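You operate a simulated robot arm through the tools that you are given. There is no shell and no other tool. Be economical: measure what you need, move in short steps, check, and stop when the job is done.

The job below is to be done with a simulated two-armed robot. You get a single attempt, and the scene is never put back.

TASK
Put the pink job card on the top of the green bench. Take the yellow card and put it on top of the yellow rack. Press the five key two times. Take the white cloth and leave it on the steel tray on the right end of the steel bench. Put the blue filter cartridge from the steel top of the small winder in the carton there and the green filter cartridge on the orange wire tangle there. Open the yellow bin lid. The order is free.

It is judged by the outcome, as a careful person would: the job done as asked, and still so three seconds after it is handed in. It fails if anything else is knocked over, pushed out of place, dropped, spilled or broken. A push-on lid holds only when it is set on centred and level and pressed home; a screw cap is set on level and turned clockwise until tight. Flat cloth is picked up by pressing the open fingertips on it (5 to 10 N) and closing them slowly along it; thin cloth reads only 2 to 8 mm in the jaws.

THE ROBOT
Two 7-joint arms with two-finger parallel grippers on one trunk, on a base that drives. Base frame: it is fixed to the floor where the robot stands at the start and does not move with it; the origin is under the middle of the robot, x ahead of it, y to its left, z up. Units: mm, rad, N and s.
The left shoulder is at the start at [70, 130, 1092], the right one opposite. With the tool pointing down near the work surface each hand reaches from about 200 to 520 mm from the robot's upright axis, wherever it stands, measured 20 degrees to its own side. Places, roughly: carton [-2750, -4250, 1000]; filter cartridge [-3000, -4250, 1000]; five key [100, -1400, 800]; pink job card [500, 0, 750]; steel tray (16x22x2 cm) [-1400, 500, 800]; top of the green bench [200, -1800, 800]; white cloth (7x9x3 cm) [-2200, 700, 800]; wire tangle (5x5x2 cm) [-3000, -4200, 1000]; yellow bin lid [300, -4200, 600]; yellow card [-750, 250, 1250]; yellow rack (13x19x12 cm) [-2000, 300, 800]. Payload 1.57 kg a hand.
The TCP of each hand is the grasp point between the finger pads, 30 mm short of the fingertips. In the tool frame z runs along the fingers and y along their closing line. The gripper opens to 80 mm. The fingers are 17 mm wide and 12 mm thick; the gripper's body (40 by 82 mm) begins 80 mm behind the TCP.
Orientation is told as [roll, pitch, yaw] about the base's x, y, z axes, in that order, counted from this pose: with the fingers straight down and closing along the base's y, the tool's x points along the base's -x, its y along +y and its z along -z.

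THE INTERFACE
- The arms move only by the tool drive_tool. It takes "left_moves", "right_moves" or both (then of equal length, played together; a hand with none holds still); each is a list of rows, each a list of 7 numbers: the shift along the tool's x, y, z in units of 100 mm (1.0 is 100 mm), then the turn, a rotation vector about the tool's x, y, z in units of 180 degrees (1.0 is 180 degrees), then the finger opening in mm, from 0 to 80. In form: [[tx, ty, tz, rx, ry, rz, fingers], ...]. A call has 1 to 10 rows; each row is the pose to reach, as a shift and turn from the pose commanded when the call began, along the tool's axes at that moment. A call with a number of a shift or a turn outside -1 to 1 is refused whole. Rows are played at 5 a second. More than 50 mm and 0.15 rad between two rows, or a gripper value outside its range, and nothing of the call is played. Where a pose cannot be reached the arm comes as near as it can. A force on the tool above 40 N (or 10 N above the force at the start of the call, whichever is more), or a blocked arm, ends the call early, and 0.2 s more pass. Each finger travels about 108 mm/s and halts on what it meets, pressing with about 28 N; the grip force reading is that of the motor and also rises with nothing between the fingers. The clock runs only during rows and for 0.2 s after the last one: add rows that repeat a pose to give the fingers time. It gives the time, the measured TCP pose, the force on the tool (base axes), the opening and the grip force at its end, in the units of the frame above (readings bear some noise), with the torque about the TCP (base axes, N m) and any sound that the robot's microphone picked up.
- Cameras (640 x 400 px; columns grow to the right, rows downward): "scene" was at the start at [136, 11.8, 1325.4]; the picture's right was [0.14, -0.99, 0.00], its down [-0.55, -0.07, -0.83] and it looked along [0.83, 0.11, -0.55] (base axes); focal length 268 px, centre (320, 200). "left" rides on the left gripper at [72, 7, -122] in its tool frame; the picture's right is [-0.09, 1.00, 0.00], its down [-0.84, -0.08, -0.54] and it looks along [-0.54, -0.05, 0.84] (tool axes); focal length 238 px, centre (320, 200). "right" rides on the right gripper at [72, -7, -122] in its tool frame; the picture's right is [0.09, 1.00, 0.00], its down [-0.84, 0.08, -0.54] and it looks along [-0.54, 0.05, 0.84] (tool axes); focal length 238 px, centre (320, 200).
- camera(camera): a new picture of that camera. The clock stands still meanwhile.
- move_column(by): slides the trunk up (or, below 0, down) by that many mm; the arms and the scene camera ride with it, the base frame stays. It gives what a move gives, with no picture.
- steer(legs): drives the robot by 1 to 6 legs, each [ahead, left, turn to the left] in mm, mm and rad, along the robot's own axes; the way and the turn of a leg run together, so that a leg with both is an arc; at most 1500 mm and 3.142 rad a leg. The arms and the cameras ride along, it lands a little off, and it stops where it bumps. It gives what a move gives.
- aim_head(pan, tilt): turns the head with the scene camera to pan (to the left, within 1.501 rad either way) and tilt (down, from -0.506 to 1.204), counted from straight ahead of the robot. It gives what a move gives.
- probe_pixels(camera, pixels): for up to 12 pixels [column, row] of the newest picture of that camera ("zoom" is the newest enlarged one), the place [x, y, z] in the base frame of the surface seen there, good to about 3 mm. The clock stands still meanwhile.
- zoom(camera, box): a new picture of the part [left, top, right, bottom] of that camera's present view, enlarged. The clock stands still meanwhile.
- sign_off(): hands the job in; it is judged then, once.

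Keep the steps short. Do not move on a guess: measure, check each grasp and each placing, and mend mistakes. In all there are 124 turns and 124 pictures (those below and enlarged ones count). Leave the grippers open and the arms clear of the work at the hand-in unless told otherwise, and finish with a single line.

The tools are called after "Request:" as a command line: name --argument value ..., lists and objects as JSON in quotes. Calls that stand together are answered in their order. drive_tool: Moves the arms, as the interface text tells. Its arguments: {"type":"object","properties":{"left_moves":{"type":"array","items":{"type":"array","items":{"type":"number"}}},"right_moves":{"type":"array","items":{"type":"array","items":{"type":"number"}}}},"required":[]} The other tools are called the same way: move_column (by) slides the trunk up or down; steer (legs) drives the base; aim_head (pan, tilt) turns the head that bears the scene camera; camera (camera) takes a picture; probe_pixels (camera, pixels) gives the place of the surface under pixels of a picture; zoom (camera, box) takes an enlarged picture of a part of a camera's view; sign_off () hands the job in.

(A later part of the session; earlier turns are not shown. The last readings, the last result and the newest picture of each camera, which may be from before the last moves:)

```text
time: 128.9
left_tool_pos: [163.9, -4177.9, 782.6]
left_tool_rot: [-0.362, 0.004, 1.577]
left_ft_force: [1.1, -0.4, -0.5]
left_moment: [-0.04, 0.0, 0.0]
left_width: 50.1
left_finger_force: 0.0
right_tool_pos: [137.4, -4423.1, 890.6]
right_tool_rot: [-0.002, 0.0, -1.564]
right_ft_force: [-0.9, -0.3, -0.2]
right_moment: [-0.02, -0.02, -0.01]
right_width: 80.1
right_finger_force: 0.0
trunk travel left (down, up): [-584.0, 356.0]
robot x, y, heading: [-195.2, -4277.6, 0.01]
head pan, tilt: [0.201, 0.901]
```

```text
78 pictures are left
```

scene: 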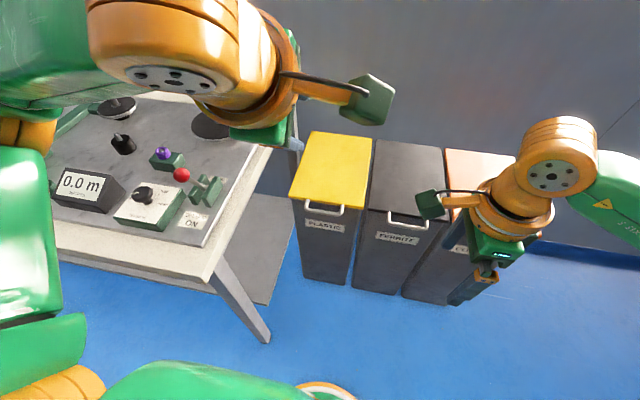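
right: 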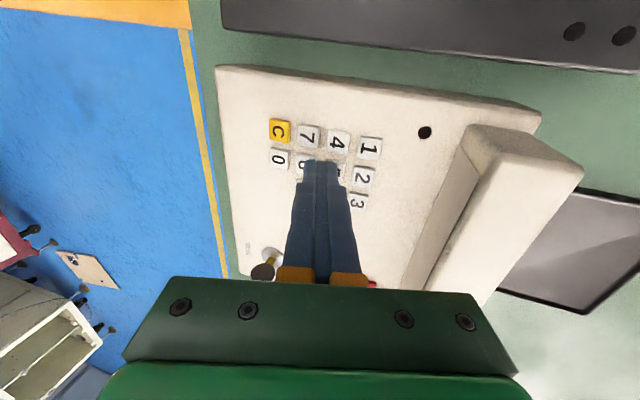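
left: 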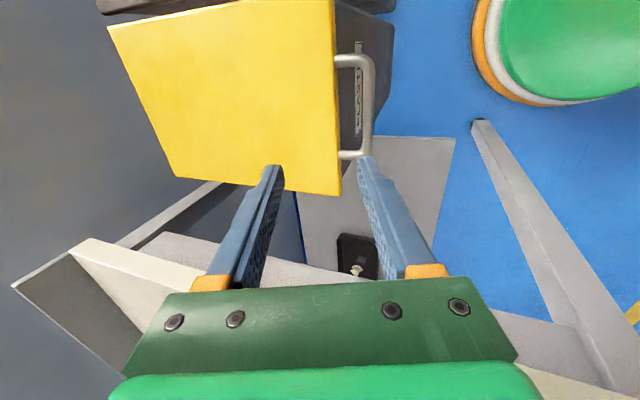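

Request:
drive_tool --left_moves '[[0.04, 0.2, 0.27, 0, 0, 0, 50], [0.08, 0.4, 0.54, 0, 0, 0, 50], [0.12, 0.57, 0.8, 0, 0, 0, 50], [0.12, 0.57, 0.8, 0, 0, 0, 50]]'

Request:
camera --camera "left"

```text
time: 129.5
left_tool_pos: [238.7, -4158.9, 760.1]
left_tool_rot: [-0.517, 0.003, 1.537]
left_ft_force: [-2.0, 0.4, 1.2]
left_moment: [-0.12, -0.11, -0.06]
left_width: 49.9
left_finger_force: 0.0
right_tool_pos: [186.4, -4392.8, 879.7]
right_tool_rot: [-0.012, -0.006, -1.603]
right_ft_force: [0.0, 2.3, 2.4]
right_moment: [-0.39, -0.06, 0.01]
right_width: 79.8
right_finger_force: 0.1
trunk travel left (down, up): [-584.0, 356.0]
robot x, y, heading: [-148.1, -4237.1, -0.037]
head pan, tilt: [0.201, 0.901]
stopped in row 3 (left hand): the arm was blocked; the commanded pose is now the measured one
```

```text
77 pictures are left
```

left: 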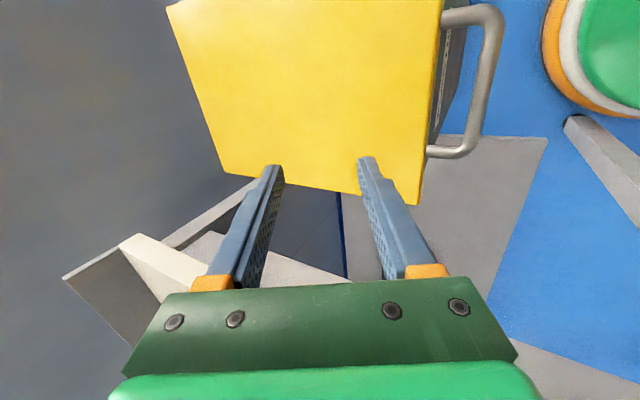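

The arm was blocked and the base got displaced. I look before doing anything.

Request:
aim_head --pan 0.9 --tilt 1.0

Request:
camera --camera "scene"

```text
time: 130.6
left_tool_pos: [223.2, -4165.4, 759.2]
left_tool_rot: [-0.507, -0.007, 1.551]
left_ft_force: [0.2, 0.4, 0.3]
left_moment: [-0.03, 0.03, 0.03]
left_width: 49.8
left_finger_force: 0.1
right_tool_pos: [177.4, -4402.6, 878.7]
right_tool_rot: [-0.015, 0.007, -1.59]
right_ft_force: [-0.7, 0.5, 0.3]
right_moment: [0.03, -0.05, 0.01]
right_width: 80.0
right_finger_force: 0.1
trunk travel left (down, up): [-584.0, 356.0]
robot x, y, heading: [-161.3, -4241.9, -0.023]
head pan, tilt: [0.901, 1.0]
```

```text
76 pictures are left
```

scene: 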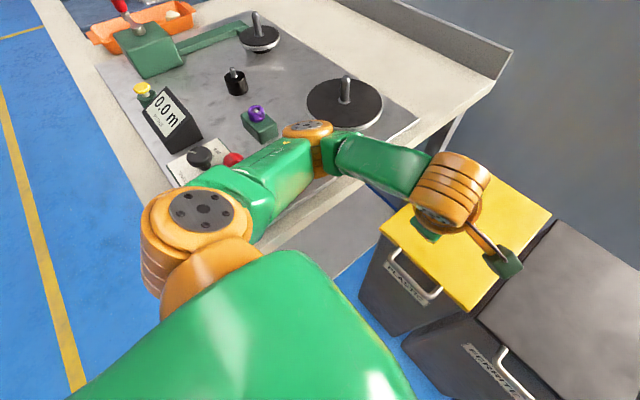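

The left elbow touched the bench end. I raise the trunk straight up to clear it and check the brake levers.

Request:
move_column --by 150

Request:
zoom --camera "scene" --box '[80, 40, 420, 260]'

```text
time: 132.3
left_tool_pos: [212.5, -4154.1, 910.5]
left_tool_rot: [-0.518, 0.0, 1.576]
left_ft_force: [0.1, 0.2, 0.0]
left_moment: [0.0, -0.01, 0.02]
left_width: 50.1
left_finger_force: 0.1
right_tool_pos: [169.1, -4391.4, 1035.3]
right_tool_rot: [-0.002, 0.0, -1.566]
right_ft_force: [-0.2, 0.6, -0.1]
right_moment: [-0.02, -0.03, -0.01]
right_width: 79.9
right_finger_force: 0.1
trunk travel left (down, up): [-734.0, 206.0]
robot x, y, heading: [-164.2, -4249.6, 0.004]
head pan, tilt: [0.901, 1.0]
```

```text
1.82 times, centred on (250, 150) of scene
```

zoom: 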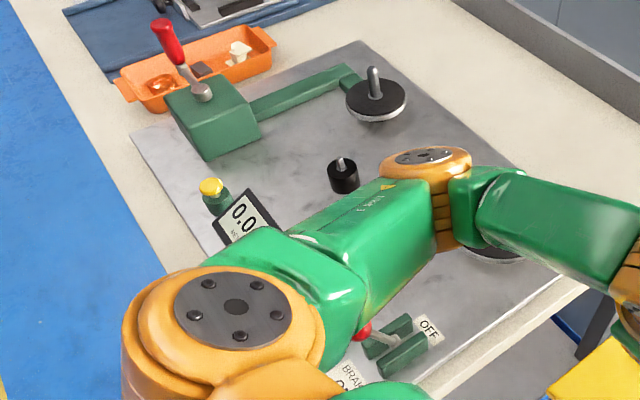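

The elbow is now clear above the bench. I move the robot 185 mm further right so the left elbow stays off the bench, then check the lever and bin from there.

Request:
steer --legs '[[0, -185, 0]]'

Request:
aim_head --pan 0.7 --tilt 0.9

Request:
camera --camera "scene"

```text
time: 133.9
left_tool_pos: [211.7, -4338.3, 912.2]
left_tool_rot: [-0.514, 0.003, 1.574]
left_ft_force: [0.7, -0.2, 0.3]
left_moment: [-0.01, 0.0, -0.01]
left_width: 49.8
left_finger_force: 0.0
right_tool_pos: [170.2, -4574.7, 1035.0]
right_tool_rot: [-0.002, -0.001, -1.565]
right_ft_force: [0.5, 0.2, 0.0]
right_moment: [-0.02, 0.0, 0.01]
right_width: 79.8
right_finger_force: 0.1
trunk travel left (down, up): [-734.0, 206.0]
robot x, y, heading: [-161.1, -4434.6, 0.002]
head pan, tilt: [0.901, 1.0]
```

```text
time: 134.6
left_tool_pos: [211.6, -4339.7, 911.7]
left_tool_rot: [-0.515, 0.001, 1.574]
left_ft_force: [0.3, 0.1, 0.6]
left_moment: [0.0, -0.01, 0.01]
left_width: 50.2
left_finger_force: 0.1
right_tool_pos: [169.1, -4576.2, 1034.3]
right_tool_rot: [-0.001, 0.0, -1.567]
right_ft_force: [0.6, 0.7, 0.2]
right_moment: [-0.02, 0.02, -0.04]
right_width: 79.7
right_finger_force: 0.2
trunk travel left (down, up): [-734.0, 206.0]
robot x, y, heading: [-160.3, -4431.9, 0.001]
head pan, tilt: [0.7, 0.901]
```

```text
74 pictures are left
```

scene: 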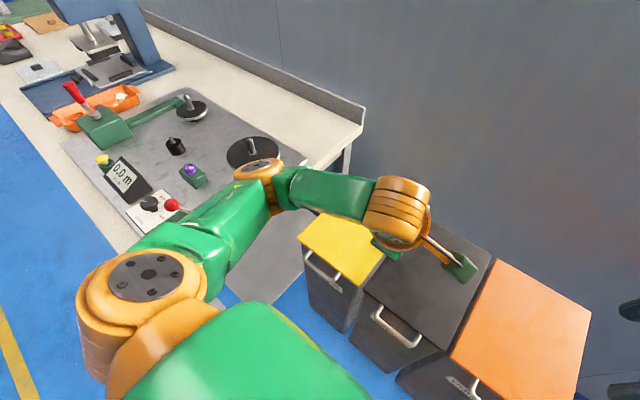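

Request:
probe_pixels --camera "scene" --pixels '[[258, 168], [240, 215], [330, 190], [400, 205], [320, 268], [338, 290], [308, 258], [172, 204], [320, 160], [245, 260]]'

```text
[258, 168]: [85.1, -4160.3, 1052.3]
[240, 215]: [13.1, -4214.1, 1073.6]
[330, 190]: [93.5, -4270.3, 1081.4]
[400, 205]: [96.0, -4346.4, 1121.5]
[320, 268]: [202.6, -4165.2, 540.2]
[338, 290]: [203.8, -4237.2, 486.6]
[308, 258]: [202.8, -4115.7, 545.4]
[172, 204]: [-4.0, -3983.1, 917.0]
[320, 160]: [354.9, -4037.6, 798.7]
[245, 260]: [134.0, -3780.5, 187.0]
```

I step ahead 40, lower the trunk 150, and bring the left hand toward the handle with 10° tilt.

Request:
steer --legs '[[40, 0, 0]]'

Request:
move_column --by -150

Request:
drive_tool --left_moves '[[-0.2, 0.15, 0, -0.027, 0, 0, 50], [-0.4, 0.31, 0.02, -0.054, 0, 0, 50], [-0.6, 0.47, 0.04, -0.081, 0, 0, 50], [-0.75, 0.62, 0.06, -0.107, 0, 0, 50]]'

```text
time: 135.5
left_tool_pos: [247.9, -4339.3, 913.1]
left_tool_rot: [-0.518, 0.0, 1.574]
left_ft_force: [-0.4, -0.6, -0.2]
left_moment: [-0.02, -0.02, 0.0]
left_width: 49.9
left_finger_force: 0.2
right_tool_pos: [203.9, -4576.1, 1037.0]
right_tool_rot: [0.003, -0.001, -1.565]
right_ft_force: [-0.1, 1.7, 0.3]
right_moment: [-0.04, -0.03, 0.04]
right_width: 79.9
right_finger_force: 0.0
trunk travel left (down, up): [-734.0, 206.0]
robot x, y, heading: [-121.6, -4432.1, 0.002]
head pan, tilt: [0.7, 0.901]
```

```text
time: 137.2
left_tool_pos: [249.5, -4337.9, 762.8]
left_tool_rot: [-0.515, 0.0, 1.573]
left_ft_force: [0.3, 0.2, -0.4]
left_moment: [0.02, 0.03, -0.02]
left_width: 49.9
left_finger_force: 0.1
right_tool_pos: [209.5, -4575.3, 883.9]
right_tool_rot: [-0.001, 0.0, -1.566]
right_ft_force: [0.6, -1.2, 0.0]
right_moment: [-0.01, 0.02, 0.0]
right_width: 80.0
right_finger_force: 0.0
trunk travel left (down, up): [-584.0, 356.0]
robot x, y, heading: [-125.6, -4428.8, -0.0]
head pan, tilt: [0.7, 0.901]
```

```text
time: 138.2
left_tool_pos: [198.9, -4264.3, 727.2]
left_tool_rot: [-0.179, 0.0, 1.575]
left_ft_force: [0.1, -0.2, 0.3]
left_moment: [0.03, -0.02, 0.01]
left_width: 50.2
left_finger_force: 0.1
right_tool_pos: [208.4, -4575.5, 885.6]
right_tool_rot: [-0.001, 0.0, -1.565]
right_ft_force: [-0.5, 0.1, -0.4]
right_moment: [0.0, 0.01, 0.0]
right_width: 80.3
right_finger_force: 0.0
trunk travel left (down, up): [-584.0, 356.0]
robot x, y, heading: [-124.2, -4430.9, 0.005]
head pan, tilt: [0.7, 0.901]
```

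Request:
drive_tool --left_moves '[[-0.25, 0.18, 0.0, 0, 0, 0, 40], [-0.5, 0.36, 0.0, 0, 0, 0, 40], [-0.74, 0.55, 0.14, 0, 0, 0, 40], [-0.74, 0.55, 0.27, 0, 0, 0, 40]]'

Request:
camera --camera "left"

Request:
camera --camera "scene"

```text
time: 139.2
left_tool_pos: [150.0, -4189.1, 689.1]
left_tool_rot: [-0.178, 0.0, 1.572]
left_ft_force: [0.1, 0.0, -0.5]
left_moment: [0.0, 0.02, -0.01]
left_width: 39.9
left_finger_force: 0.0
right_tool_pos: [209.4, -4575.3, 885.3]
right_tool_rot: [-0.002, 0.001, -1.565]
right_ft_force: [0.6, -0.4, 0.4]
right_moment: [0.01, 0.04, -0.02]
right_width: 80.0
right_finger_force: 0.0
trunk travel left (down, up): [-584.0, 356.0]
robot x, y, heading: [-117.6, -4428.2, 0.006]
head pan, tilt: [0.7, 0.901]
```

```text
73 pictures are left
```

left: 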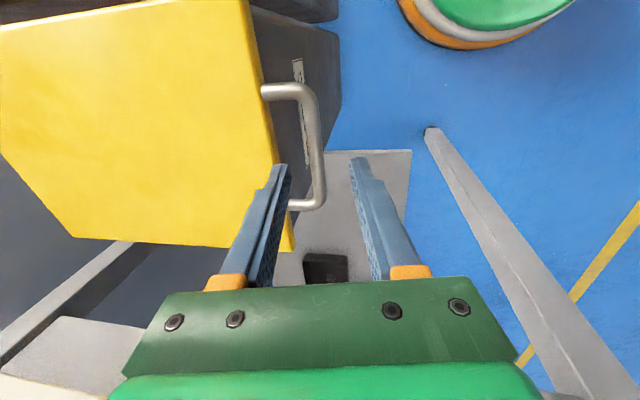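

```text
72 pictures are left
```

scene: 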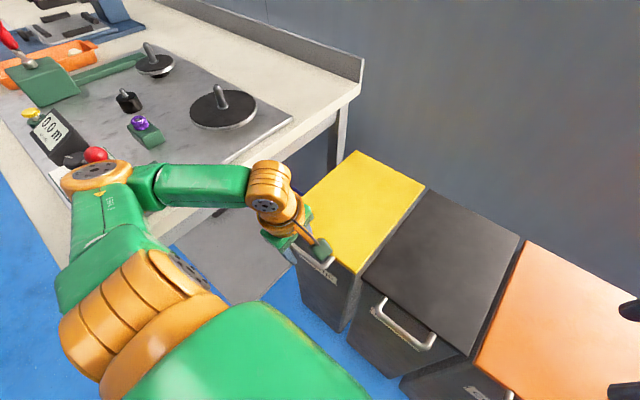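

Request:
probe_pixels --camera "scene" --pixels '[[95, 178], [96, 153], [130, 190], [60, 180]]'

Request:
probe_pixels --camera "left" --pixels '[[318, 150], [322, 180], [315, 120], [285, 90]]'

```text
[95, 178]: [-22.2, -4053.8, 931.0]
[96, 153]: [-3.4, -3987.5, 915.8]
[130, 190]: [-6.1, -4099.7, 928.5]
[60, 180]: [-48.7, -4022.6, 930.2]
```

```text
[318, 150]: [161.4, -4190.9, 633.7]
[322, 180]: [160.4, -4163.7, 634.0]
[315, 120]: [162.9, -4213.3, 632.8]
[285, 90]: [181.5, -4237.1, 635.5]
```

The elbow joint is close to the brake lever. I raise the trunk 100 (lifting the elbow) and lower the hand the same amount with the arm.

Request:
move_column --by 100

Request:
drive_tool --left_moves '[[0, 0.06, 0.33, 0, 0, 0, 40], [0, 0.12, 0.66, 0, 0, 0, 40], [0, 0.18, 0.98, 0, 0, 0, 40], [0, 0.18, 0.98, 0, 0, 0, 40]]'

Request:
camera --camera "scene"

Request:
probe_pixels --camera "scene" --pixels '[[95, 178], [120, 190], [140, 185], [60, 180], [90, 160]]'

```text
time: 140.6
left_tool_pos: [150.1, -4190.6, 791.5]
left_tool_rot: [-0.18, 0.0, 1.574]
left_ft_force: [0.1, -0.7, -0.4]
left_moment: [-0.01, -0.01, 0.02]
left_width: 40.1
left_finger_force: 0.0
right_tool_pos: [209.0, -4576.0, 985.2]
right_tool_rot: [-0.003, -0.002, -1.565]
right_ft_force: [0.5, 0.6, 0.8]
right_moment: [0.0, -0.01, -0.01]
right_width: 80.2
right_finger_force: 0.0
trunk travel left (down, up): [-684.0, 256.0]
robot x, y, heading: [-122.4, -4427.4, 0.007]
head pan, tilt: [0.7, 0.901]
```

```text
time: 141.6
left_tool_pos: [149.1, -4189.4, 689.5]
left_tool_rot: [-0.18, 0.001, 1.575]
left_ft_force: [-0.4, 0.9, 0.5]
left_moment: [0.01, 0.01, -0.01]
left_width: 39.9
left_finger_force: 0.0
right_tool_pos: [208.7, -4574.3, 985.6]
right_tool_rot: [-0.002, 0.0, -1.566]
right_ft_force: [-0.3, 0.4, 0.6]
right_moment: [0.0, -0.02, -0.01]
right_width: 79.8
right_finger_force: 0.0
trunk travel left (down, up): [-684.0, 256.0]
robot x, y, heading: [-119.6, -4432.9, 0.005]
head pan, tilt: [0.7, 0.901]
```

```text
71 pictures are left
```

scene: 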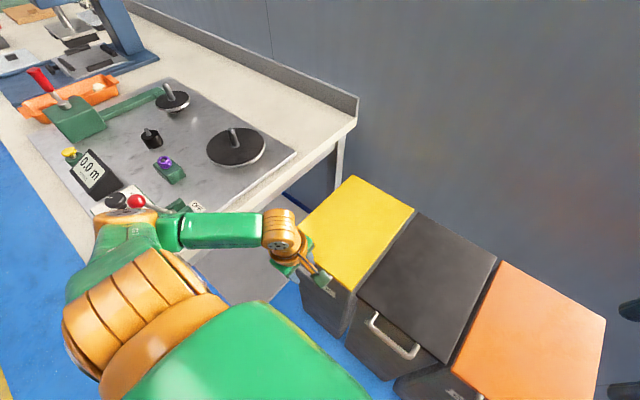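

```text
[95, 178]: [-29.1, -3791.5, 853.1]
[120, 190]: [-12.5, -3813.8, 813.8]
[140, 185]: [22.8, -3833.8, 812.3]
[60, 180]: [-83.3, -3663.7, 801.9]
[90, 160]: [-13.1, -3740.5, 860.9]
```

Request:
probe_pixels --camera "scene" --pixels '[[118, 214], [140, 212], [110, 225], [136, 200], [190, 232], [270, 215]]'

```text
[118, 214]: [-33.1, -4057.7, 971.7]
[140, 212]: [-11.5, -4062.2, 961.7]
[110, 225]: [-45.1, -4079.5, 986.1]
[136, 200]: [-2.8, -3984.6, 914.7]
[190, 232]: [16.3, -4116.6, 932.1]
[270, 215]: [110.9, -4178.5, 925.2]
```

The elbow is 40 mm higher and clear. I advance 53 mm over the bar and close.

Request:
drive_tool --left_moves '[[0, 0, 0.2, 0, 0, 0, 40], [0, 0, 0.4, 0, 0, 0, 40], [0, 0, 0.53, 0, 0, 0, 40], [0, 0, 0.53, 0, 0, 0, 25], [0, 0, 0.53, 0, 0, 0, 12], [0, 0, 0.53, 0, 0, 0, 5], [0, 0, 0.53, 0, 0, 0, 5]]'

Request:
camera --camera "left"

```text
time: 143.2
left_tool_pos: [160.9, -4189.3, 636.9]
left_tool_rot: [-0.18, -0.001, 1.575]
left_ft_force: [12.5, 2.0, 6.6]
left_moment: [0.01, -0.2, -0.1]
left_width: 17.4
left_finger_force: 7.1
right_tool_pos: [209.7, -4576.5, 983.5]
right_tool_rot: [-0.003, 0.001, -1.567]
right_ft_force: [0.3, 0.0, 0.1]
right_moment: [0.0, -0.01, 0.0]
right_width: 80.0
right_finger_force: 0.0
trunk travel left (down, up): [-684.0, 256.0]
robot x, y, heading: [-128.4, -4427.3, -0.001]
head pan, tilt: [0.7, 0.901]
```

```text
70 pictures are left
```

left: 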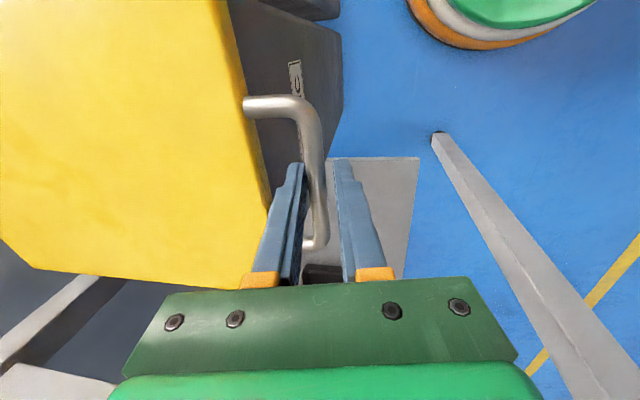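

I tighten the grip.

Request:
drive_tool --left_moves '[[0, 0.02, 0, 0, 0, 0, 0], [0, 0.02, 0, 0, 0, 0, 0], [0, 0.02, 0, 0, 0, 0, 0]]'

```text
time: 143.9
left_tool_pos: [165.2, -4189.6, 640.2]
left_tool_rot: [-0.195, -0.003, 1.571]
left_ft_force: [15.3, -2.6, -0.9]
left_moment: [0.18, -0.21, -0.32]
left_width: 12.1
left_finger_force: 29.2
right_tool_pos: [210.8, -4576.8, 983.4]
right_tool_rot: [-0.004, -0.002, -1.568]
right_ft_force: [0.2, 0.5, 1.0]
right_moment: [0.0, -0.04, 0.01]
right_width: 79.9
right_finger_force: 0.0
trunk travel left (down, up): [-684.0, 256.0]
robot x, y, heading: [-121.1, -4432.1, -0.003]
head pan, tilt: [0.7, 0.901]
stopped in row 3 (left hand): the force on the tool passed its limit at 41 N (the readings are from after the stop); the commanded pose is now the measured one
```

The bar is gripped at 12 mm. I start the lid's arc about the hinge (x≈490): the first 17°.

Request:
drive_tool --left_moves '[[0, -0.054, -0.234, 0, 0, 0, 0], [0, -0.126, -0.464, 0, 0, 0, 0], [0, -0.214, -0.687, 0, 0, 0, 0], [0, -0.318, -0.903, 0, 0, 0, 0]]'

Request:
camera --camera "left"

```text
time: 144.9
left_tool_pos: [176.0, -4188.4, 730.9]
left_tool_rot: [-0.185, 0.0, 1.573]
left_ft_force: [7.6, -1.3, -3.2]
left_moment: [-0.13, -0.07, -0.41]
left_width: 11.7
left_finger_force: 29.2
right_tool_pos: [212.1, -4576.2, 984.7]
right_tool_rot: [-0.006, -0.001, -1.568]
right_ft_force: [-0.6, -0.6, 0.0]
right_moment: [0.0, 0.03, -0.03]
right_width: 80.2
right_finger_force: 0.1
trunk travel left (down, up): [-684.0, 256.0]
robot x, y, heading: [-119.0, -4432.4, 0.007]
head pan, tilt: [0.7, 0.901]
```

```text
69 pictures are left
```

left: 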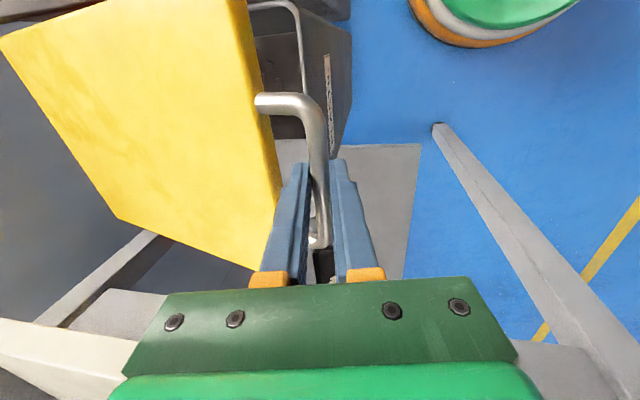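

The lid follows with low force. I continue the arc to about 35° while tilting the hand forward.

Request:
drive_tool --left_moves '[[0, -0.118, -0.221, 0.03, 0, 0, 0], [0, -0.251, -0.431, 0.06, 0, 0, 0], [0, -0.403, -0.629, 0.09, 0, 0, 0], [0, -0.569, -0.815, 0.12, 0, 0, 0]]'

```text
time: 145.9
left_tool_pos: [216.0, -4189.2, 825.1]
left_tool_rot: [-0.567, -0.002, 1.572]
left_ft_force: [-5.8, -1.4, 1.6]
left_moment: [0.15, 0.19, 0.0]
left_width: 11.7
left_finger_force: 28.8
right_tool_pos: [206.6, -4577.2, 986.8]
right_tool_rot: [0.001, 0.0, -1.564]
right_ft_force: [0.5, -0.2, 0.4]
right_moment: [0.04, -0.01, 0.01]
right_width: 80.2
right_finger_force: 0.0
trunk travel left (down, up): [-684.0, 256.0]
robot x, y, heading: [-121.1, -4432.4, -0.003]
head pan, tilt: [0.7, 0.901]
```

Request:
drive_tool --left_moves '[[0, -0.13, -0.05, 0.01, 0, 0, 0], [0, -0.26, -0.096, 0.02, 0, 0, 0], [0, -0.528, -0.169, 0.04, 0, 0, 0], [0, -0.802, -0.216, 0.06, 0, 0, 0]]'

```text
time: 146.9
left_tool_pos: [270.5, -4189.3, 888.5]
left_tool_rot: [-0.76, -0.003, 1.574]
left_ft_force: [-6.3, -0.1, 5.1]
left_moment: [0.14, 0.06, 0.16]
left_width: 11.7
left_finger_force: 28.6
right_tool_pos: [205.4, -4576.1, 986.9]
right_tool_rot: [0.002, 0.0, -1.566]
right_ft_force: [-0.1, 0.3, 0.5]
right_moment: [-0.01, 0.02, 0.0]
right_width: 79.9
right_finger_force: 0.0
trunk travel left (down, up): [-684.0, 256.0]
robot x, y, heading: [-122.1, -4429.1, 0.002]
head pan, tilt: [0.7, 0.901]
```

Request:
drive_tool --left_moves '[[0, -0.249, 0.029, 0.015, 0, 0, 0], [0, -0.523, 0.083, 0.03, 0, 0, 0], [0, -0.792, 0.162, 0.045, 0, 0, 0], [0, -0.98, 0.229, 0.06, 0, 0, 0]]'

```text
time: 147.9
left_tool_pos: [354.5, -4189.6, 940.6]
left_tool_rot: [-0.955, -0.003, 1.574]
left_ft_force: [-9.1, 3.2, 17.0]
left_moment: [-0.17, -0.11, 0.15]
left_width: 11.8
left_finger_force: 29.0
right_tool_pos: [202.7, -4577.1, 987.2]
right_tool_rot: [0.004, 0.0, -1.565]
right_ft_force: [0.4, 0.4, 0.2]
right_moment: [0.03, -0.02, -0.02]
right_width: 80.1
right_finger_force: 0.1
trunk travel left (down, up): [-684.0, 256.0]
robot x, y, heading: [-124.3, -4429.1, 0.005]
head pan, tilt: [0.7, 0.901]
```

Request:
drive_tool --left_moves '[[0, -0.243, 0.153, 0.01, 0, 0, 0], [0, -0.467, 0.331, 0.02, 0, 0, 0], [0, -0.674, 0.527, 0.03, 0, 0, 0], [0, -0.867, 0.746, 0.04, 0, 0, 0]]'

Request:
camera --camera "scene"

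```text
time: 148.9
left_tool_pos: [464.8, -4190.2, 969.9]
left_tool_rot: [-1.084, -0.001, 1.573]
left_ft_force: [-2.0, 6.1, 25.1]
left_moment: [-0.34, -0.14, 0.01]
left_width: 11.7
left_finger_force: 29.8
right_tool_pos: [202.4, -4576.1, 988.0]
right_tool_rot: [0.005, -0.001, -1.567]
right_ft_force: [0.1, -0.3, -0.5]
right_moment: [0.0, -0.03, -0.03]
right_width: 80.1
right_finger_force: 0.0
trunk travel left (down, up): [-684.0, 256.0]
robot x, y, heading: [-124.1, -4433.9, 0.001]
head pan, tilt: [0.7, 0.901]
```

```text
68 pictures are left
```

scene: 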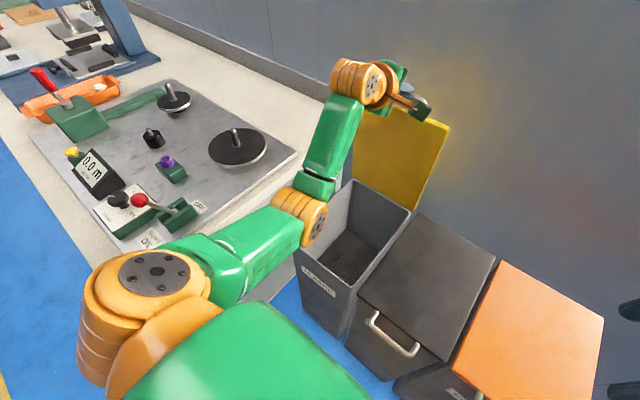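

Nearly vertical (87°). I carry on past vertical.

Request:
drive_tool --left_moves '[[0, -0.154, 0.247, 0, 0, 0, 0], [0, -0.274, 0.517, 0, 0, 0, 0], [0, -0.366, 0.797, 0, 0, 0, 0]]'

Request:
camera --camera "scene"

```text
time: 149.4
left_tool_pos: [496.7, -4188.9, 958.0]
left_tool_rot: [-1.046, 0.001, 1.571]
left_ft_force: [-25.5, 0.5, 1.8]
left_moment: [-0.4, -0.2, 0.27]
left_width: 12.1
left_finger_force: 29.6
right_tool_pos: [199.0, -4576.5, 987.0]
right_tool_rot: [0.008, 0.001, -1.561]
right_ft_force: [1.7, -0.3, 0.1]
right_moment: [0.0, 0.01, 0.0]
right_width: 80.2
right_finger_force: 0.0
trunk travel left (down, up): [-684.0, 256.0]
robot x, y, heading: [-122.7, -4432.8, 0.005]
head pan, tilt: [0.7, 0.901]
stopped in row 2 (left hand): the force on the tool passed its limit at 66 N (the readings are from after the stop); the commanded pose is now the measured one
```

```text
67 pictures are left
```

scene: 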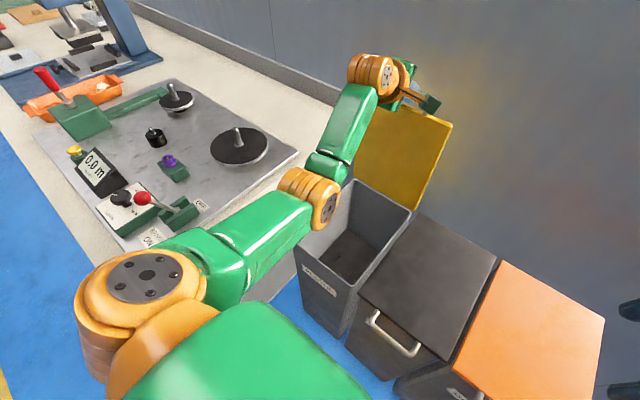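

The lid is at its stop, just past vertical. I open the fingers and withdraw along them.

Request:
drive_tool --left_moves '[[0, 0, 0, 0, 0, 0, 12], [0, 0, 0, 0, 0, 0, 30], [0, 0, 0, 0, 0, 0, 40], [0, 0, -0.2, 0, 0, 0, 40], [0, 0, -0.5, 0, 0, 0, 40], [0, 0, -0.9, 0, 0, 0, 40]]'

Request:
camera --camera "scene"

```text
time: 150.7
left_tool_pos: [483.0, -4190.4, 961.2]
left_tool_rot: [-1.019, 0.004, 1.569]
left_ft_force: [31.4, -6.6, -47.7]
left_moment: [1.34, -10.08, 2.93]
left_width: 58.7
left_finger_force: 11.2
right_tool_pos: [223.7, -4573.8, 978.5]
right_tool_rot: [-0.02, -0.003, -1.568]
right_ft_force: [-0.6, 0.5, 0.5]
right_moment: [0.02, -0.08, 0.01]
right_width: 80.2
right_finger_force: 0.1
trunk travel left (down, up): [-684.0, 256.0]
robot x, y, heading: [-119.1, -4433.4, -0.008]
head pan, tilt: [0.7, 0.901]
stopped in row 6 (left hand): the force on the tool passed its limit at 48 N (the readings are from after the stop); the commanded pose is now the measured one
```

```text
66 pictures are left
```

scene: 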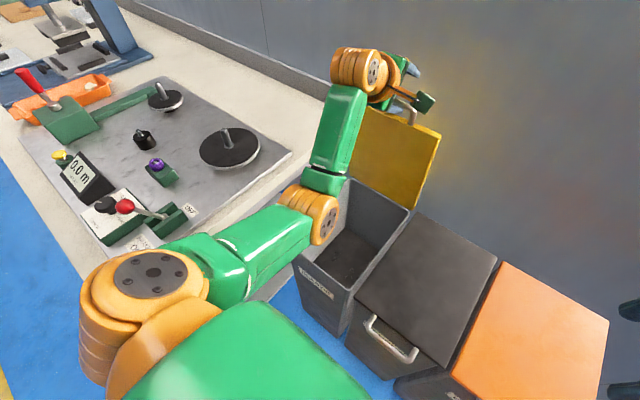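

Something caught on withdrawal. I look through the hand camera.

Request:
camera --camera "left"

Request:
zoom --camera "scene" --box '[320, 40, 460, 160]'

```text
65 pictures are left
```

left: 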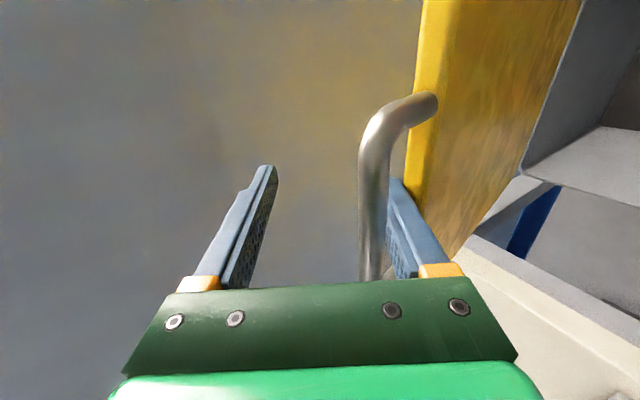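

```text
3.33 times, centred on (390, 100) of scene
```

zoom: 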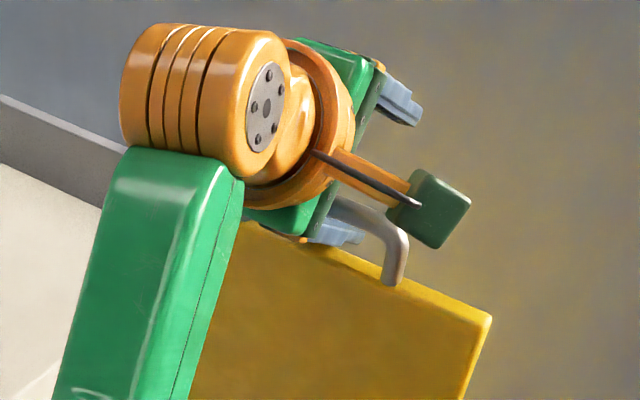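

I hold still with a narrower opening and read the force again.

Request:
drive_tool --left_moves '[[0, 0, 0, 0, 0, 0, 40], [0, 0, 0, 0, 0, 0, 30]]'

Request:
camera --camera "left"

Request:
probe_pixels --camera "left" --pixels '[[372, 180], [372, 250], [385, 130], [430, 100], [440, 60], [410, 150], [400, 200], [255, 200]]'

```text
time: 151.3
left_tool_pos: [484.7, -4189.2, 962.0]
left_tool_rot: [-1.014, 0.004, 1.566]
left_ft_force: [26.9, -4.9, -52.5]
left_moment: [0.0, -8.22, 0.34]
left_width: 54.6
left_finger_force: 14.1
right_tool_pos: [227.3, -4574.4, 978.0]
right_tool_rot: [-0.023, -0.004, -1.57]
right_ft_force: [0.3, 0.4, 0.6]
right_moment: [0.02, -0.03, -0.01]
right_width: 80.0
right_finger_force: 0.0
trunk travel left (down, up): [-684.0, 256.0]
robot x, y, heading: [-119.3, -4429.5, 0.0]
head pan, tilt: [0.7, 0.901]
```

```text
63 pictures are left
```

left: 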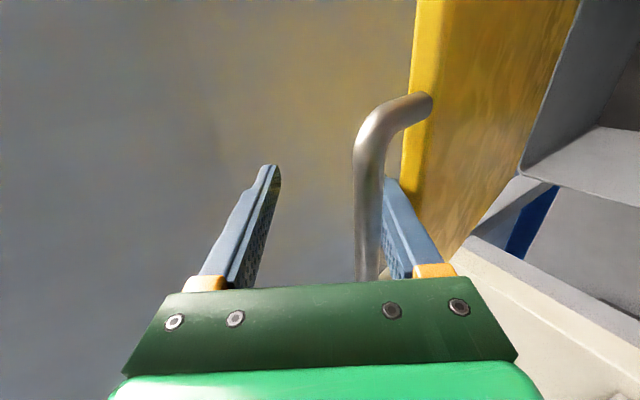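

```text
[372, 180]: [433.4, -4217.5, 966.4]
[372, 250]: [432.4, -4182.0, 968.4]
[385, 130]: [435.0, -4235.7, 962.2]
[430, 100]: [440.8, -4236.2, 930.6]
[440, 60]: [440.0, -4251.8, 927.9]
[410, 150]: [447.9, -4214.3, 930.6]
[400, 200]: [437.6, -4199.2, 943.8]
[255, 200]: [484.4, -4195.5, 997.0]
```

The lid swung back to about 80° and its bar rests on the lower finger. The wrist was also folded too far. I regrip the bar where it is, easing the hand forward a little.

Request:
drive_tool --left_moves '[[0, 0, 0.1, 0, 0, 0, 20], [0, 0, 0.15, 0, 0, 0, 0], [0, 0, 0.15, 0, 0, 0, 0], [0, 0, 0.15, 0, 0, 0, 0]]'

Request:
camera --camera "left"

Request:
probe_pixels --camera "left" --pixels '[[372, 180], [372, 250], [360, 200], [345, 200]]'

```text
time: 152.3
left_tool_pos: [488.4, -4186.2, 960.6]
left_tool_rot: [-1.027, 0.004, 1.571]
left_ft_force: [3.2, 1.2, -27.1]
left_moment: [-0.42, -0.28, -0.25]
left_width: 11.8
left_finger_force: 29.0
right_tool_pos: [216.7, -4572.2, 982.0]
right_tool_rot: [-0.013, -0.003, -1.565]
right_ft_force: [-0.1, 0.2, -0.1]
right_moment: [0.0, 0.03, 0.0]
right_width: 80.2
right_finger_force: 0.0
trunk travel left (down, up): [-684.0, 256.0]
robot x, y, heading: [-125.2, -4434.0, 0.005]
head pan, tilt: [0.7, 0.901]
```

```text
62 pictures are left
```

left: 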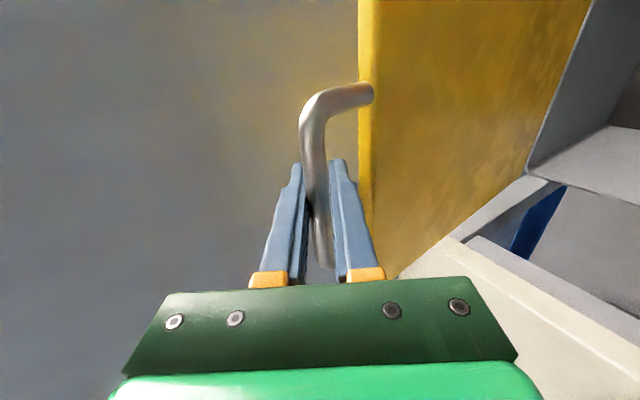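

```text
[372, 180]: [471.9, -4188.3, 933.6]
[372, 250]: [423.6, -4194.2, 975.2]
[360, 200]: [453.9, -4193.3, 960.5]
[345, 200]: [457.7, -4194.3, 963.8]
```

Request:
probe_pixels --camera "left" --pixels '[[312, 130], [315, 160], [318, 190], [322, 230], [367, 110], [366, 60], [372, 200]]'

```text
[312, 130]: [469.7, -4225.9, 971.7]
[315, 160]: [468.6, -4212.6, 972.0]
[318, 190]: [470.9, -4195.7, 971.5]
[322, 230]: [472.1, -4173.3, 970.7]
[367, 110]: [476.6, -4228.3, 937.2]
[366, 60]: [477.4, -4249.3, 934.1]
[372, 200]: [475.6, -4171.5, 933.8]
```

The bar is gripped again with the lid at about 87°. I bring the base ahead 90 mm in total by first retracting the arm equally? Simpler: I push straight ahead 28 mm with the base to the stop.

Request:
steer --legs '[[28, 0, 0]]'

Request:
camera --camera "left"

Request:
probe_pixels --camera "left" --pixels '[[312, 130], [318, 190], [367, 110], [366, 60], [372, 200], [500, 100]]'

```text
time: 153.1
left_tool_pos: [489.9, -4185.5, 961.1]
left_tool_rot: [-1.019, 0.001, 1.574]
left_ft_force: [0.3, 3.0, -8.1]
left_moment: [-0.37, -0.04, -0.14]
left_width: 11.7
left_finger_force: 28.7
right_tool_pos: [220.3, -4574.3, 985.5]
right_tool_rot: [-0.003, -0.002, -1.565]
right_ft_force: [0.3, -0.4, -0.7]
right_moment: [-0.01, -0.01, -0.03]
right_width: 80.1
right_finger_force: 0.1
trunk travel left (down, up): [-684.0, 256.0]
robot x, y, heading: [-114.9, -4430.8, 0.004]
head pan, tilt: [0.7, 0.901]
stopped in leg 1: the force on the tool passed its limit at 57 N (the readings are from after the stop); the commanded pose is now the measured one
```

```text
61 pictures are left
```

left: 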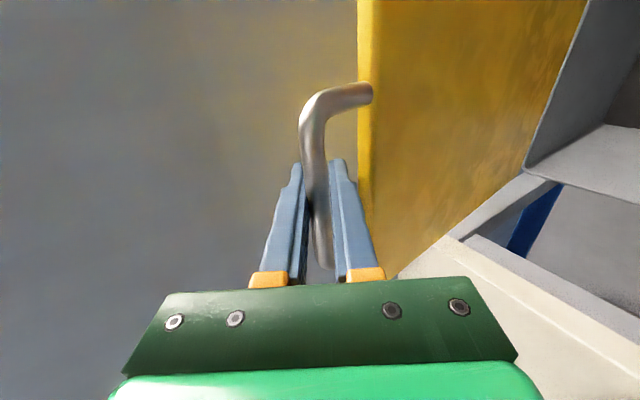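

```text
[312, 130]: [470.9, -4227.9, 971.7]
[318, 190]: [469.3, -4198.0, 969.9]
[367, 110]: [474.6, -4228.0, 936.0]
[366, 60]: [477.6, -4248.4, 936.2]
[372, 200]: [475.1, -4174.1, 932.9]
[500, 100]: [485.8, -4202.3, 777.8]
```

The stop is here, with the lid at about 86–87°. I open the fingers a little while holding still, to see if the lid stays by itself.

Request:
drive_tool --left_moves '[[0, 0, 0, 0, 0, 0, 20], [0, 0, 0, 0, 0, 0, 40], [0, 0, 0, 0, 0, 0, 40]]'

Request:
camera --camera "left"

Request:
probe_pixels --camera "left" --pixels '[[312, 130], [318, 190], [367, 110], [366, 60], [372, 200], [500, 100]]'

```text
time: 153.9
left_tool_pos: [485.0, -4189.3, 967.4]
left_tool_rot: [-1.03, -0.002, 1.572]
left_ft_force: [-2.0, 0.3, 11.3]
left_moment: [-0.11, 0.02, 0.0]
left_width: 32.1
left_finger_force: 0.0
right_tool_pos: [214.7, -4576.1, 986.2]
right_tool_rot: [0.001, 0.0, -1.565]
right_ft_force: [0.2, -0.2, 0.9]
right_moment: [-0.04, 0.0, 0.0]
right_width: 79.7
right_finger_force: 0.1
trunk travel left (down, up): [-684.0, 256.0]
robot x, y, heading: [-108.1, -4431.0, 0.006]
head pan, tilt: [0.7, 0.901]
```

```text
60 pictures are left
```

left: 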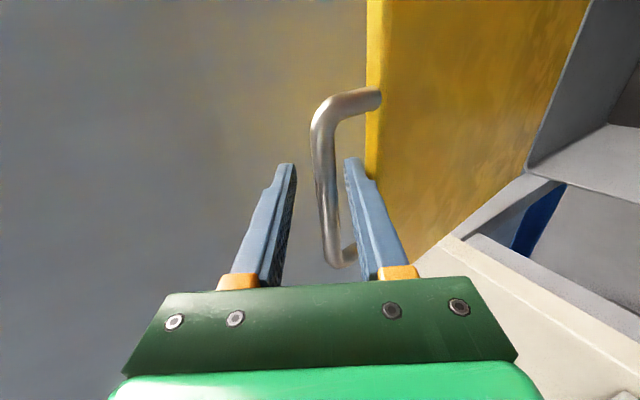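

```text
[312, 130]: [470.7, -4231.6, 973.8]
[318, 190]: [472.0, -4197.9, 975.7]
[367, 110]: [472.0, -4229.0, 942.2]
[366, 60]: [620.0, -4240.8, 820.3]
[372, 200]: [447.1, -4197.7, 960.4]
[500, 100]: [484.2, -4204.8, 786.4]
```

The lid stays by itself. The lower finger only touches the lid's top edge. I narrow to 28 mm and withdraw in small steps along the fingers.

Request:
drive_tool --left_moves '[[0, 0, 0, 0, 0, 0, 27], [0, 0, -0.07, 0, 0, 0, 27], [0, 0, -0.14, 0, 0, 0, 27], [0, 0, -0.2, 0, 0, 0, 27]]'

Request:
camera --camera "left"

```text
time: 154.9
left_tool_pos: [468.9, -4189.4, 974.4]
left_tool_rot: [-1.022, -0.001, 1.571]
left_ft_force: [1.0, 0.7, -0.4]
left_moment: [0.02, 0.02, -0.02]
left_width: 26.8
left_finger_force: 0.1
right_tool_pos: [217.7, -4576.0, 984.8]
right_tool_rot: [-0.002, 0.0, -1.566]
right_ft_force: [0.0, 0.3, -0.6]
right_moment: [-0.01, -0.01, 0.03]
right_width: 80.2
right_finger_force: 0.0
trunk travel left (down, up): [-684.0, 256.0]
robot x, y, heading: [-115.9, -4431.6, 0.004]
head pan, tilt: [0.7, 0.901]
```

```text
59 pictures are left
```

left: 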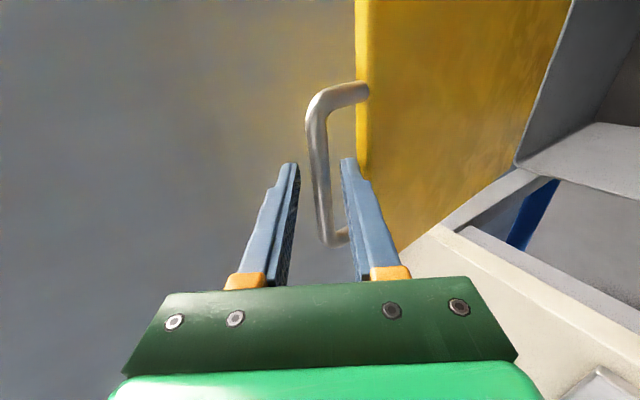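

Clean: no force and the lid stays put. I continue 45 mm in small steps.

Request:
drive_tool --left_moves '[[0, 0, -0.08, 0, 0, 0, 27], [0, 0, -0.16, 0, 0, 0, 27], [0, 0, -0.24, 0, 0, 0, 27], [0, 0, -0.32, 0, 0, 0, 27], [0, 0, -0.4, 0, 0, 0, 27]]'

Request:
camera --camera "left"

```text
time: 156.1
left_tool_pos: [435.3, -4188.3, 995.8]
left_tool_rot: [-1.025, -0.001, 1.572]
left_ft_force: [-0.2, -0.3, -0.4]
left_moment: [-0.01, 0.0, 0.02]
left_width: 27.0
left_finger_force: 0.0
right_tool_pos: [218.5, -4574.8, 985.1]
right_tool_rot: [-0.002, 0.0, -1.566]
right_ft_force: [0.5, 0.5, -0.5]
right_moment: [-0.02, -0.01, 0.01]
right_width: 80.3
right_finger_force: 0.1
trunk travel left (down, up): [-684.0, 256.0]
robot x, y, heading: [-114.1, -4433.4, -0.0]
head pan, tilt: [0.7, 0.901]
```

```text
58 pictures are left
```

left: 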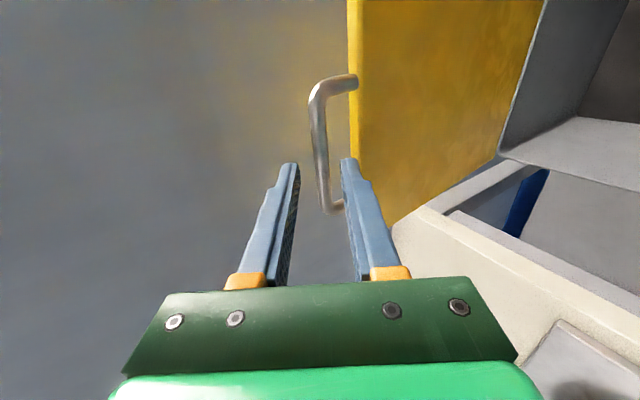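

The fingers are out past the bar. I back the base straight off and check the lid and the brake lever.

Request:
steer --legs '[[-150, 0, 0], [-300, 0, 0]]'

Request:
aim_head --pan 0.5 --tilt 0.6

Request:
camera --camera "scene"

```text
time: 159.1
left_tool_pos: [-14.6, -4189.2, 994.0]
left_tool_rot: [-1.023, -0.002, 1.574]
left_ft_force: [0.7, -0.7, -0.8]
left_moment: [0.0, 0.01, -0.02]
left_width: 26.9
left_finger_force: 0.0
right_tool_pos: [-231.2, -4576.0, 984.4]
right_tool_rot: [-0.005, -0.001, -1.561]
right_ft_force: [-0.5, -0.2, 0.3]
right_moment: [-0.01, -0.07, -0.02]
right_width: 80.0
right_finger_force: 0.1
trunk travel left (down, up): [-684.0, 256.0]
robot x, y, heading: [-563.0, -4433.9, 0.005]
head pan, tilt: [0.7, 0.901]
```

```text
time: 159.9
left_tool_pos: [-16.3, -4189.0, 995.3]
left_tool_rot: [-1.024, -0.002, 1.573]
left_ft_force: [0.2, -0.2, -0.4]
left_moment: [0.02, 0.0, -0.04]
left_width: 27.1
left_finger_force: 0.0
right_tool_pos: [-230.7, -4576.7, 984.6]
right_tool_rot: [-0.003, 0.0, -1.561]
right_ft_force: [0.0, -0.5, -0.6]
right_moment: [0.04, -0.02, -0.01]
right_width: 80.2
right_finger_force: 0.0
trunk travel left (down, up): [-684.0, 256.0]
robot x, y, heading: [-565.9, -4433.2, 0.006]
head pan, tilt: [0.499, 0.6]
```

```text
57 pictures are left
```

scene: 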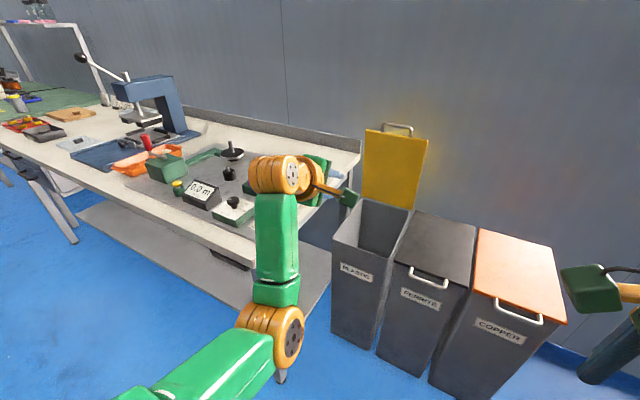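

The yellow lid stands open. I fold the left hand back to vertical, turn around to the right, and drive to the small winder.

Request:
drive_tool --left_moves '[[0, 0, -0.12, -0.04, 0, 0, 40], [0, 0, -0.24, -0.08, 0, 0, 60], [0, 0, -0.36, -0.12, 0, 0, 80], [0, 0, -0.48, -0.16, 0, 0, 80], [0, 0, -0.6, -0.2, 0, 0, 80], [0, 0, -0.72, -0.24, 0, 0, 80], [0, 0, -0.84, -0.28, 0, 0, 80], [0, 0, -0.96, -0.326, 0, 0, 80]]'

Request:
steer --legs '[[0, 0, -3.14], [1200, 0, 0], [300, 0, 0]]'

Request:
move_column --by 200

Request:
aim_head --pan -0.15 --tilt 0.6

Request:
camera --camera "scene"

```text
time: 161.7
left_tool_pos: [-107.1, -4190.9, 1034.9]
left_tool_rot: [-0.093, 0.011, 1.6]
left_ft_force: [-0.3, 1.0, -0.7]
left_moment: [-0.02, 0.0, -0.01]
left_width: 80.1
left_finger_force: 0.1
left hand out of reach, approached as far as the arm can: row 7, 8
right_tool_pos: [-232.5, -4576.6, 984.6]
right_tool_rot: [-0.001, 0.0, -1.561]
right_ft_force: [0.7, 0.5, 0.0]
right_moment: [-0.01, 0.0, 0.02]
right_width: 80.3
right_finger_force: 0.0
trunk travel left (down, up): [-684.0, 256.0]
robot x, y, heading: [-565.8, -4427.9, 0.003]
head pan, tilt: [0.499, 0.6]
```

```text
time: 176.8
left_tool_pos: [-2518.0, -4656.8, 1033.1]
left_tool_rot: [-0.093, 0.012, -1.552]
left_ft_force: [0.1, -1.2, 0.1]
left_moment: [0.01, -0.02, 0.02]
left_width: 80.2
left_finger_force: 0.0
right_tool_pos: [-2388.9, -4272.3, 984.7]
right_tool_rot: [-0.002, 0.002, 1.569]
right_ft_force: [0.3, 0.1, -0.5]
right_moment: [-0.02, 0.0, 0.03]
right_width: 80.1
right_finger_force: 0.1
trunk travel left (down, up): [-684.0, 256.0]
robot x, y, heading: [-2055.0, -4415.1, 3.138]
head pan, tilt: [0.499, 0.6]
```

```text
time: 178.9
left_tool_pos: [-2518.7, -4656.1, 1233.4]
left_tool_rot: [-0.093, 0.013, -1.552]
left_ft_force: [1.0, -0.2, 0.6]
left_moment: [-0.01, 0.01, -0.03]
left_width: 80.1
left_finger_force: 0.0
right_tool_pos: [-2389.9, -4270.5, 1184.7]
right_tool_rot: [-0.002, -0.001, 1.568]
right_ft_force: [-0.1, 0.8, -1.0]
right_moment: [0.03, -0.02, 0.01]
right_width: 79.8
right_finger_force: 0.1
trunk travel left (down, up): [-884.0, 56.0]
robot x, y, heading: [-2057.9, -4418.7, 3.141]
head pan, tilt: [0.499, 0.6]
```

```text
time: 180.0
left_tool_pos: [-2518.7, -4655.7, 1234.1]
left_tool_rot: [-0.092, 0.012, -1.553]
left_ft_force: [0.4, -0.5, -0.3]
left_moment: [0.02, 0.0, 0.01]
left_width: 80.3
left_finger_force: 0.1
right_tool_pos: [-2389.9, -4271.1, 1185.1]
right_tool_rot: [-0.001, 0.001, 1.569]
right_ft_force: [0.0, 0.2, -0.7]
right_moment: [0.0, 0.03, -0.01]
right_width: 80.3
right_finger_force: 0.0
trunk travel left (down, up): [-884.0, 56.0]
robot x, y, heading: [-2058.9, -4417.1, 3.137]
head pan, tilt: [-0.15, 0.6]
```

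```text
56 pictures are left
```

scene: 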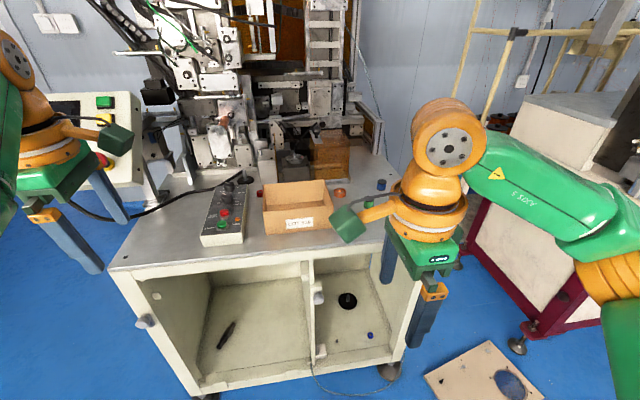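

Request:
zoom --camera "scene" --box '[190, 130, 410, 270]'

Request:
probe_pixels --camera "scene" --pixels '[[264, 190], [265, 232], [334, 228], [325, 182], [295, 205], [339, 192], [380, 183], [360, 215], [347, 245], [280, 250], [322, 160], [340, 210]]'

```text
2.86 times, centred on (300, 200) of scene
```

zoom: 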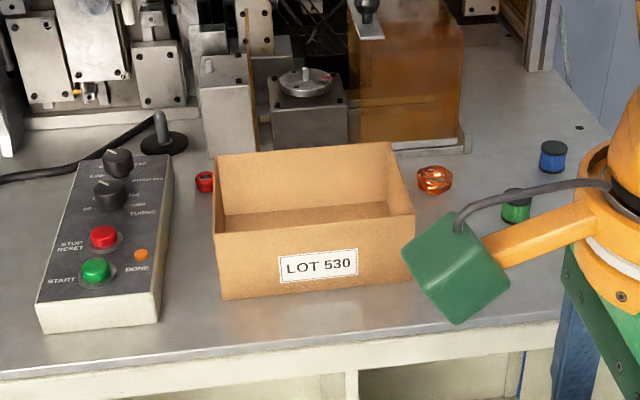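

```text
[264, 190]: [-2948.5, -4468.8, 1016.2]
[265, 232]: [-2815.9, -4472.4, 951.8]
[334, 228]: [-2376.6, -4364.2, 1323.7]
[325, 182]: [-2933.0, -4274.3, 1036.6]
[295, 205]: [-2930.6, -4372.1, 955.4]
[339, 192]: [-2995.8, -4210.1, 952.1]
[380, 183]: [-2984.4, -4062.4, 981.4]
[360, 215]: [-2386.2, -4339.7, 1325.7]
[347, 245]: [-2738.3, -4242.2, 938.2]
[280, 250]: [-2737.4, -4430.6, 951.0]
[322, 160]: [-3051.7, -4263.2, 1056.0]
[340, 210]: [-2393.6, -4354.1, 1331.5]
```

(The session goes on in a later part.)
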